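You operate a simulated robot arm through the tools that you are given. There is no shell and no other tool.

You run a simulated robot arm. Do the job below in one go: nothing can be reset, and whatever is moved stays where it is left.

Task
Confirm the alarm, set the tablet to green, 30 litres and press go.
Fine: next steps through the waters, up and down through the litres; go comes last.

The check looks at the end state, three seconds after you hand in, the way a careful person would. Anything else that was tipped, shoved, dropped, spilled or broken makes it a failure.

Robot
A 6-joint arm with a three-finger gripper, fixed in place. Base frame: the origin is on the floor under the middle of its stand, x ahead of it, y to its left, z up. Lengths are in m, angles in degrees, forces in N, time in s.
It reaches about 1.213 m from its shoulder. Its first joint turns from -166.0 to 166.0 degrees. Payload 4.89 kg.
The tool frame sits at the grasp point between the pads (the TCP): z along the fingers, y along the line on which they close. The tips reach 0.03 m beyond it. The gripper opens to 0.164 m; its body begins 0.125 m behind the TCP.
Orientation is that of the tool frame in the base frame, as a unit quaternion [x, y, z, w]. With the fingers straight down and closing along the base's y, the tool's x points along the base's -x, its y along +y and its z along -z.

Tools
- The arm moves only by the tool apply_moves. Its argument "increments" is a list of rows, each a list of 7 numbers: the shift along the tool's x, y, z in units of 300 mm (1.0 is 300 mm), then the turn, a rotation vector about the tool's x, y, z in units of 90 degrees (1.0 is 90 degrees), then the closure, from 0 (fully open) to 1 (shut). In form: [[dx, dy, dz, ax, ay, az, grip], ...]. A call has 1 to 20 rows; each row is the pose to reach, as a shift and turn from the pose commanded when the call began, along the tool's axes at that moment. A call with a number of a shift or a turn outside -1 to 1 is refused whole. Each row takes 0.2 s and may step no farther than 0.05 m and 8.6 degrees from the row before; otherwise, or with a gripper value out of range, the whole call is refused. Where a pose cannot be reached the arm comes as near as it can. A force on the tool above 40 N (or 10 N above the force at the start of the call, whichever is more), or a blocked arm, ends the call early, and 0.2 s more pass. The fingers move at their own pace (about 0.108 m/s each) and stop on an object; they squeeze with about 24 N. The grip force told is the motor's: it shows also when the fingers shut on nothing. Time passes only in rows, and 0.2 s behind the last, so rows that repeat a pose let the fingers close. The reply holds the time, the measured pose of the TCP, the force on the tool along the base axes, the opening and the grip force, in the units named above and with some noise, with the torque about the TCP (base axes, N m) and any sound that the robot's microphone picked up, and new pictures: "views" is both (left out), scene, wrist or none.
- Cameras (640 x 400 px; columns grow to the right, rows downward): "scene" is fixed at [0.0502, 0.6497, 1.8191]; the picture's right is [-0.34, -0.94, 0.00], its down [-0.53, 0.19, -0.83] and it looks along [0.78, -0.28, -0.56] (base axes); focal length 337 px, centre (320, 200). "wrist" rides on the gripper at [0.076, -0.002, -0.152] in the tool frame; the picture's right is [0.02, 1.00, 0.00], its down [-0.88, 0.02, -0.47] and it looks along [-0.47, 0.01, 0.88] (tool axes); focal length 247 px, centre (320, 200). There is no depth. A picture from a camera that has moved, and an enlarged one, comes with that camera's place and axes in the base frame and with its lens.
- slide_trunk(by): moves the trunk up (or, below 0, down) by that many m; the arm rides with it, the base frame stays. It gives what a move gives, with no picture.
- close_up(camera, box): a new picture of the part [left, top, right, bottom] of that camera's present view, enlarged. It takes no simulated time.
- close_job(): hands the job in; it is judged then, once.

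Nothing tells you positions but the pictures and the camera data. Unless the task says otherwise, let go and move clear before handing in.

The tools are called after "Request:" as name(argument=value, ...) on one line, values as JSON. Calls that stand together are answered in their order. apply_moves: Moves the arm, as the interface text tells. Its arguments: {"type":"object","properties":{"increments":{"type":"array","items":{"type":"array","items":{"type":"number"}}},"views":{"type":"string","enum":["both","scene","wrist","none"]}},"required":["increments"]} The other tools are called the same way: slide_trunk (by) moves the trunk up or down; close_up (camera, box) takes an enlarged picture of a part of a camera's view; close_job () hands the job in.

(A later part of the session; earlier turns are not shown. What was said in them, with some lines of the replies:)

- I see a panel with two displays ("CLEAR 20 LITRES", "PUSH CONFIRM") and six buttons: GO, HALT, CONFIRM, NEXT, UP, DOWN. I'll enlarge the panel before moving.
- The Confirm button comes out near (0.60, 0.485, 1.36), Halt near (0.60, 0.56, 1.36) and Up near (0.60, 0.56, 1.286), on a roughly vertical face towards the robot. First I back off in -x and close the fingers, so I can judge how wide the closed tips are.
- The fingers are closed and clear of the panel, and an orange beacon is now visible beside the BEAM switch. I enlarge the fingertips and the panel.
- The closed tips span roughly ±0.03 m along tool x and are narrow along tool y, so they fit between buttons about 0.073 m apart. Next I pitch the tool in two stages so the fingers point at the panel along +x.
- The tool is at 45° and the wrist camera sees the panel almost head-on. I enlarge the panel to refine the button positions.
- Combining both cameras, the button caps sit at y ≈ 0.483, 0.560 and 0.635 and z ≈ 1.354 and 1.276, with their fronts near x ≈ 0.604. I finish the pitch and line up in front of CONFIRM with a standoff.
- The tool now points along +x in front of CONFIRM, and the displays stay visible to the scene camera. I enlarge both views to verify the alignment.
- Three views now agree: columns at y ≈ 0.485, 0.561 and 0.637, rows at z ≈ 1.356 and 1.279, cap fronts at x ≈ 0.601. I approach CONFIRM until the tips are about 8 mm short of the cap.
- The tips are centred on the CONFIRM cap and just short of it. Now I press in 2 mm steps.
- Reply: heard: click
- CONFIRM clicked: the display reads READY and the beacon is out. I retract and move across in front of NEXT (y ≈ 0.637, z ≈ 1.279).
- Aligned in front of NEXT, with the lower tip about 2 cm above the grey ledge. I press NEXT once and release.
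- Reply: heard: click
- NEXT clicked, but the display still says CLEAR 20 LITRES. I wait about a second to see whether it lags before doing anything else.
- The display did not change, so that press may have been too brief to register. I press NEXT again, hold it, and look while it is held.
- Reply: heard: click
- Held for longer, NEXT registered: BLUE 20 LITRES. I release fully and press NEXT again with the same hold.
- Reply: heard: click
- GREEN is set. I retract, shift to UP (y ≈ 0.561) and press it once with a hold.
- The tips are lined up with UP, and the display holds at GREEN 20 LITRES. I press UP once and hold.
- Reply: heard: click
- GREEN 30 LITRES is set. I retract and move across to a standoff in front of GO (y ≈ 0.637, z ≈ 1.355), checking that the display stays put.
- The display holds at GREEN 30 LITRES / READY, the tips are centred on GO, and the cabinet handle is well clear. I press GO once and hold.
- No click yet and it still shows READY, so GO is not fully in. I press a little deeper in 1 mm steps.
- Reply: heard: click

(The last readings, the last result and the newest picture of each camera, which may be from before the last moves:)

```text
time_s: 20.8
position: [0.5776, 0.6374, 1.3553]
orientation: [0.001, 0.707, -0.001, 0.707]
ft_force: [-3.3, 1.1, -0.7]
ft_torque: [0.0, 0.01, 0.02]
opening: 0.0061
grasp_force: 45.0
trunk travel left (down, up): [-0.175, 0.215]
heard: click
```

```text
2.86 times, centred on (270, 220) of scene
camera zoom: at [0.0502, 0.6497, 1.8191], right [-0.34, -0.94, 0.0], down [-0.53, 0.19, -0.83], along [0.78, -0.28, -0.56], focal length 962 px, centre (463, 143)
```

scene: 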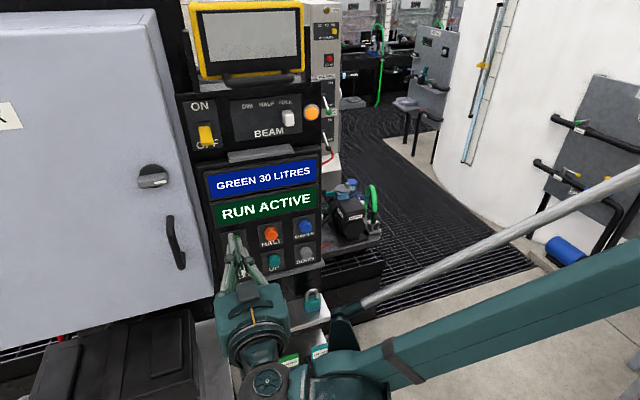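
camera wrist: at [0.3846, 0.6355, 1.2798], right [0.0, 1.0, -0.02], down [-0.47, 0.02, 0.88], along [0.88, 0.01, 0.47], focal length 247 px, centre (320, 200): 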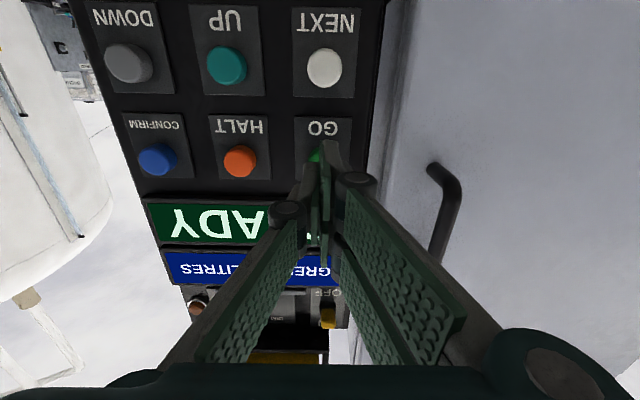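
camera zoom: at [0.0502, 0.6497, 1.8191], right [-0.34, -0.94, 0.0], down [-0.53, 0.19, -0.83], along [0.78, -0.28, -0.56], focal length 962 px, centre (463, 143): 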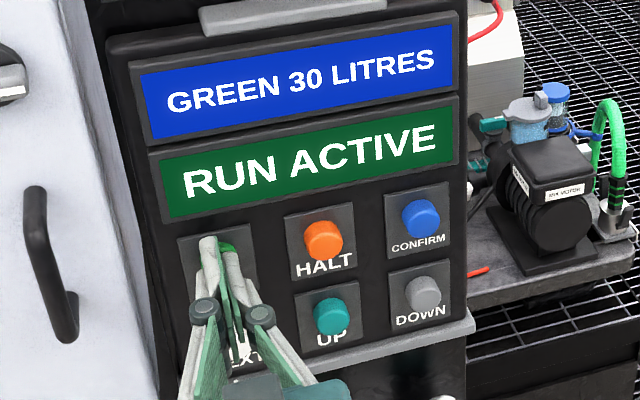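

GO registered: the display reads GREEN 30 LITRES / RUN ACTIVE, and the beacon has lit again. I back straight off, then watch whether the state stays stable.

Request:
apply_moves(increments=[[0, 0, -0.06, 0, 0, 0, 1], [0, 0, -0.14, 0, 0, 0, 1], [0, 0, -0.25, 0, 0, 0, 1], [0, 0, -0.36, 0, 0, 0, 1], [0, -0.1, -0.36, 0, 0, 0, 1], [0, -0.2, -0.36, 0, 0, 0, 1], [0, -0.3, -0.36, 0, 0, 0, 1], [0, -0.4, -0.36, 0, 0, 0, 1], [0, -0.4, -0.36, 0, 0, 0, 1]], views="both")

Request:
close_up(camera="scene", box=[170, 80, 350, 290])

```text
time_s: 22.8
position: [0.4709, 0.5158, 1.3575]
orientation: [-0.001, 0.707, 0.001, 0.707]
ft_force: [-0.6, -0.1, 0.8]
ft_torque: [-0.04, 0.08, 0.14]
opening: 0.0001
grasp_force: 45.2
trunk travel left (down, up): [-0.175, 0.215]
camera wrist: at [0.3175, 0.5145, 1.2805], right [0.0, 1.0, -0.02], down [-0.47, 0.02, 0.88], along [0.88, 0.01, 0.47], focal length 247 px, centre (320, 200)
```

scene: 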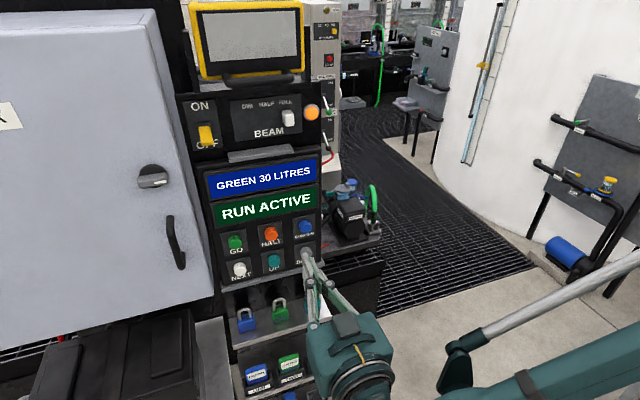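
wrist: 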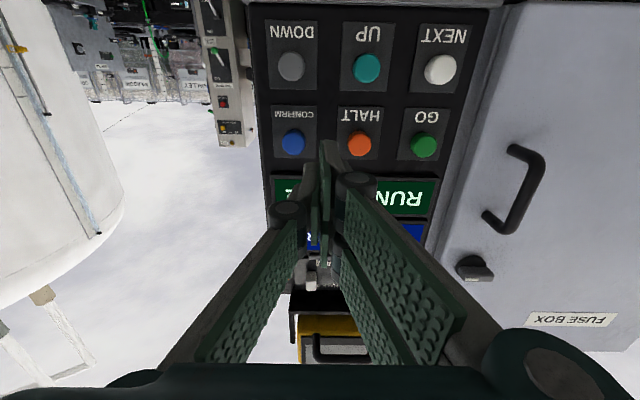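

```text
1.90 times, centred on (260, 185) of scene
camera zoom: at [0.0502, 0.6497, 1.8191], right [-0.34, -0.94, 0.0], down [-0.53, 0.19, -0.83], along [0.78, -0.28, -0.56], focal length 642 px, centre (434, 229)
```

zoom: 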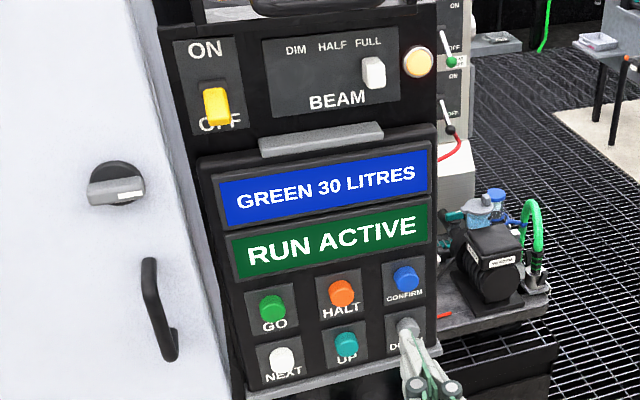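

The arm is clear and the display is unchanged. Before handing in, I wait a few seconds to make sure no new alarm comes up.

Request:
apply_moves(increments=[[0, -0.1, -0.05, 0, 0, 0, 1], [0, -0.2, -0.1, 0, 0, 0, 1], [0, -0.2, -0.1, 0, 0, 0, 1], [0, -0.2, -0.1, 0, 0, 0, 1], [0, -0.2, -0.1, 0, 0, 0, 1], [0, -0.2, -0.1, 0, 0, 0, 1], [0, -0.2, -0.1, 0, 0, 0, 1], [0, -0.2, -0.1, 0, 0, 0, 1], [0, -0.2, -0.1, 0, 0, 0, 1], [0, -0.2, -0.1, 0, 0, 0, 1], [0, -0.2, -0.1, 0, 0, 0, 1], [0, -0.2, -0.1, 0, 0, 0, 1], [0, -0.2, -0.1, 0, 0, 0, 1], [0, -0.2, -0.1, 0, 0, 0, 1], [0, -0.2, -0.1, 0, 0, 0, 1], [0, -0.2, -0.1, 0, 0, 0, 1]], views="scene")

Request:
close_up(camera="scene", box=[170, 80, 350, 290])

```text
time_s: 26.2
position: [0.4404, 0.4564, 1.3557]
orientation: [0.0, 0.707, 0.0, 0.707]
ft_force: [0.5, 0.8, 0.0]
ft_torque: [0.0, -0.01, 0.04]
opening: 0.0
grasp_force: 45.3
trunk travel left (down, up): [-0.175, 0.215]
```

scene: 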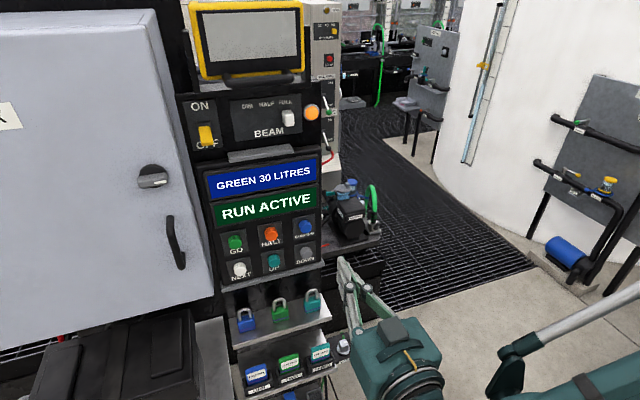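

```text
1.90 times, centred on (260, 185) of scene
camera zoom: at [0.0502, 0.6497, 1.8191], right [-0.34, -0.94, 0.0], down [-0.53, 0.19, -0.83], along [0.78, -0.28, -0.56], focal length 642 px, centre (434, 229)
```

zoom: 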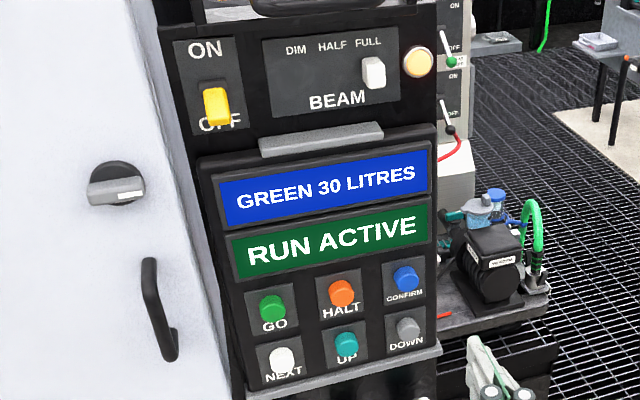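

The display has stayed at GREEN 30 LITRES / RUN ACTIVE with no new alarm text. All the buttons are out, the arm is clear and nothing else was touched, so I hand the job in.

Request:
close_job()

```text
The job is handed in.
```

The alarm is confirmed, the tablet is set to green and 30 litres, and GO has been pressed. The display read "GREEN 30 LITRES / RUN ACTIVE" and stayed that way for over five seconds before I handed in.

- **Alarm:** CONFIRM cleared the "PUSH CONFIRM" message to READY, and the orange beacon went out.
- **Water and litres:** I pressed NEXT three times. The first press clicked but did not change the display, the second gave blue and the third green. One press of UP took it from 20 to 30 litres.
- **Go:** the first push on GO was too shallow to register, so I pressed a few millimetres deeper until it clicked and the run started.
- **Beacon:** it lit again when the run started. I took it as a run indicator, because no new alarm text appeared.

I touched nothing apart from those four buttons, and the arm was clear of the panel at the end.
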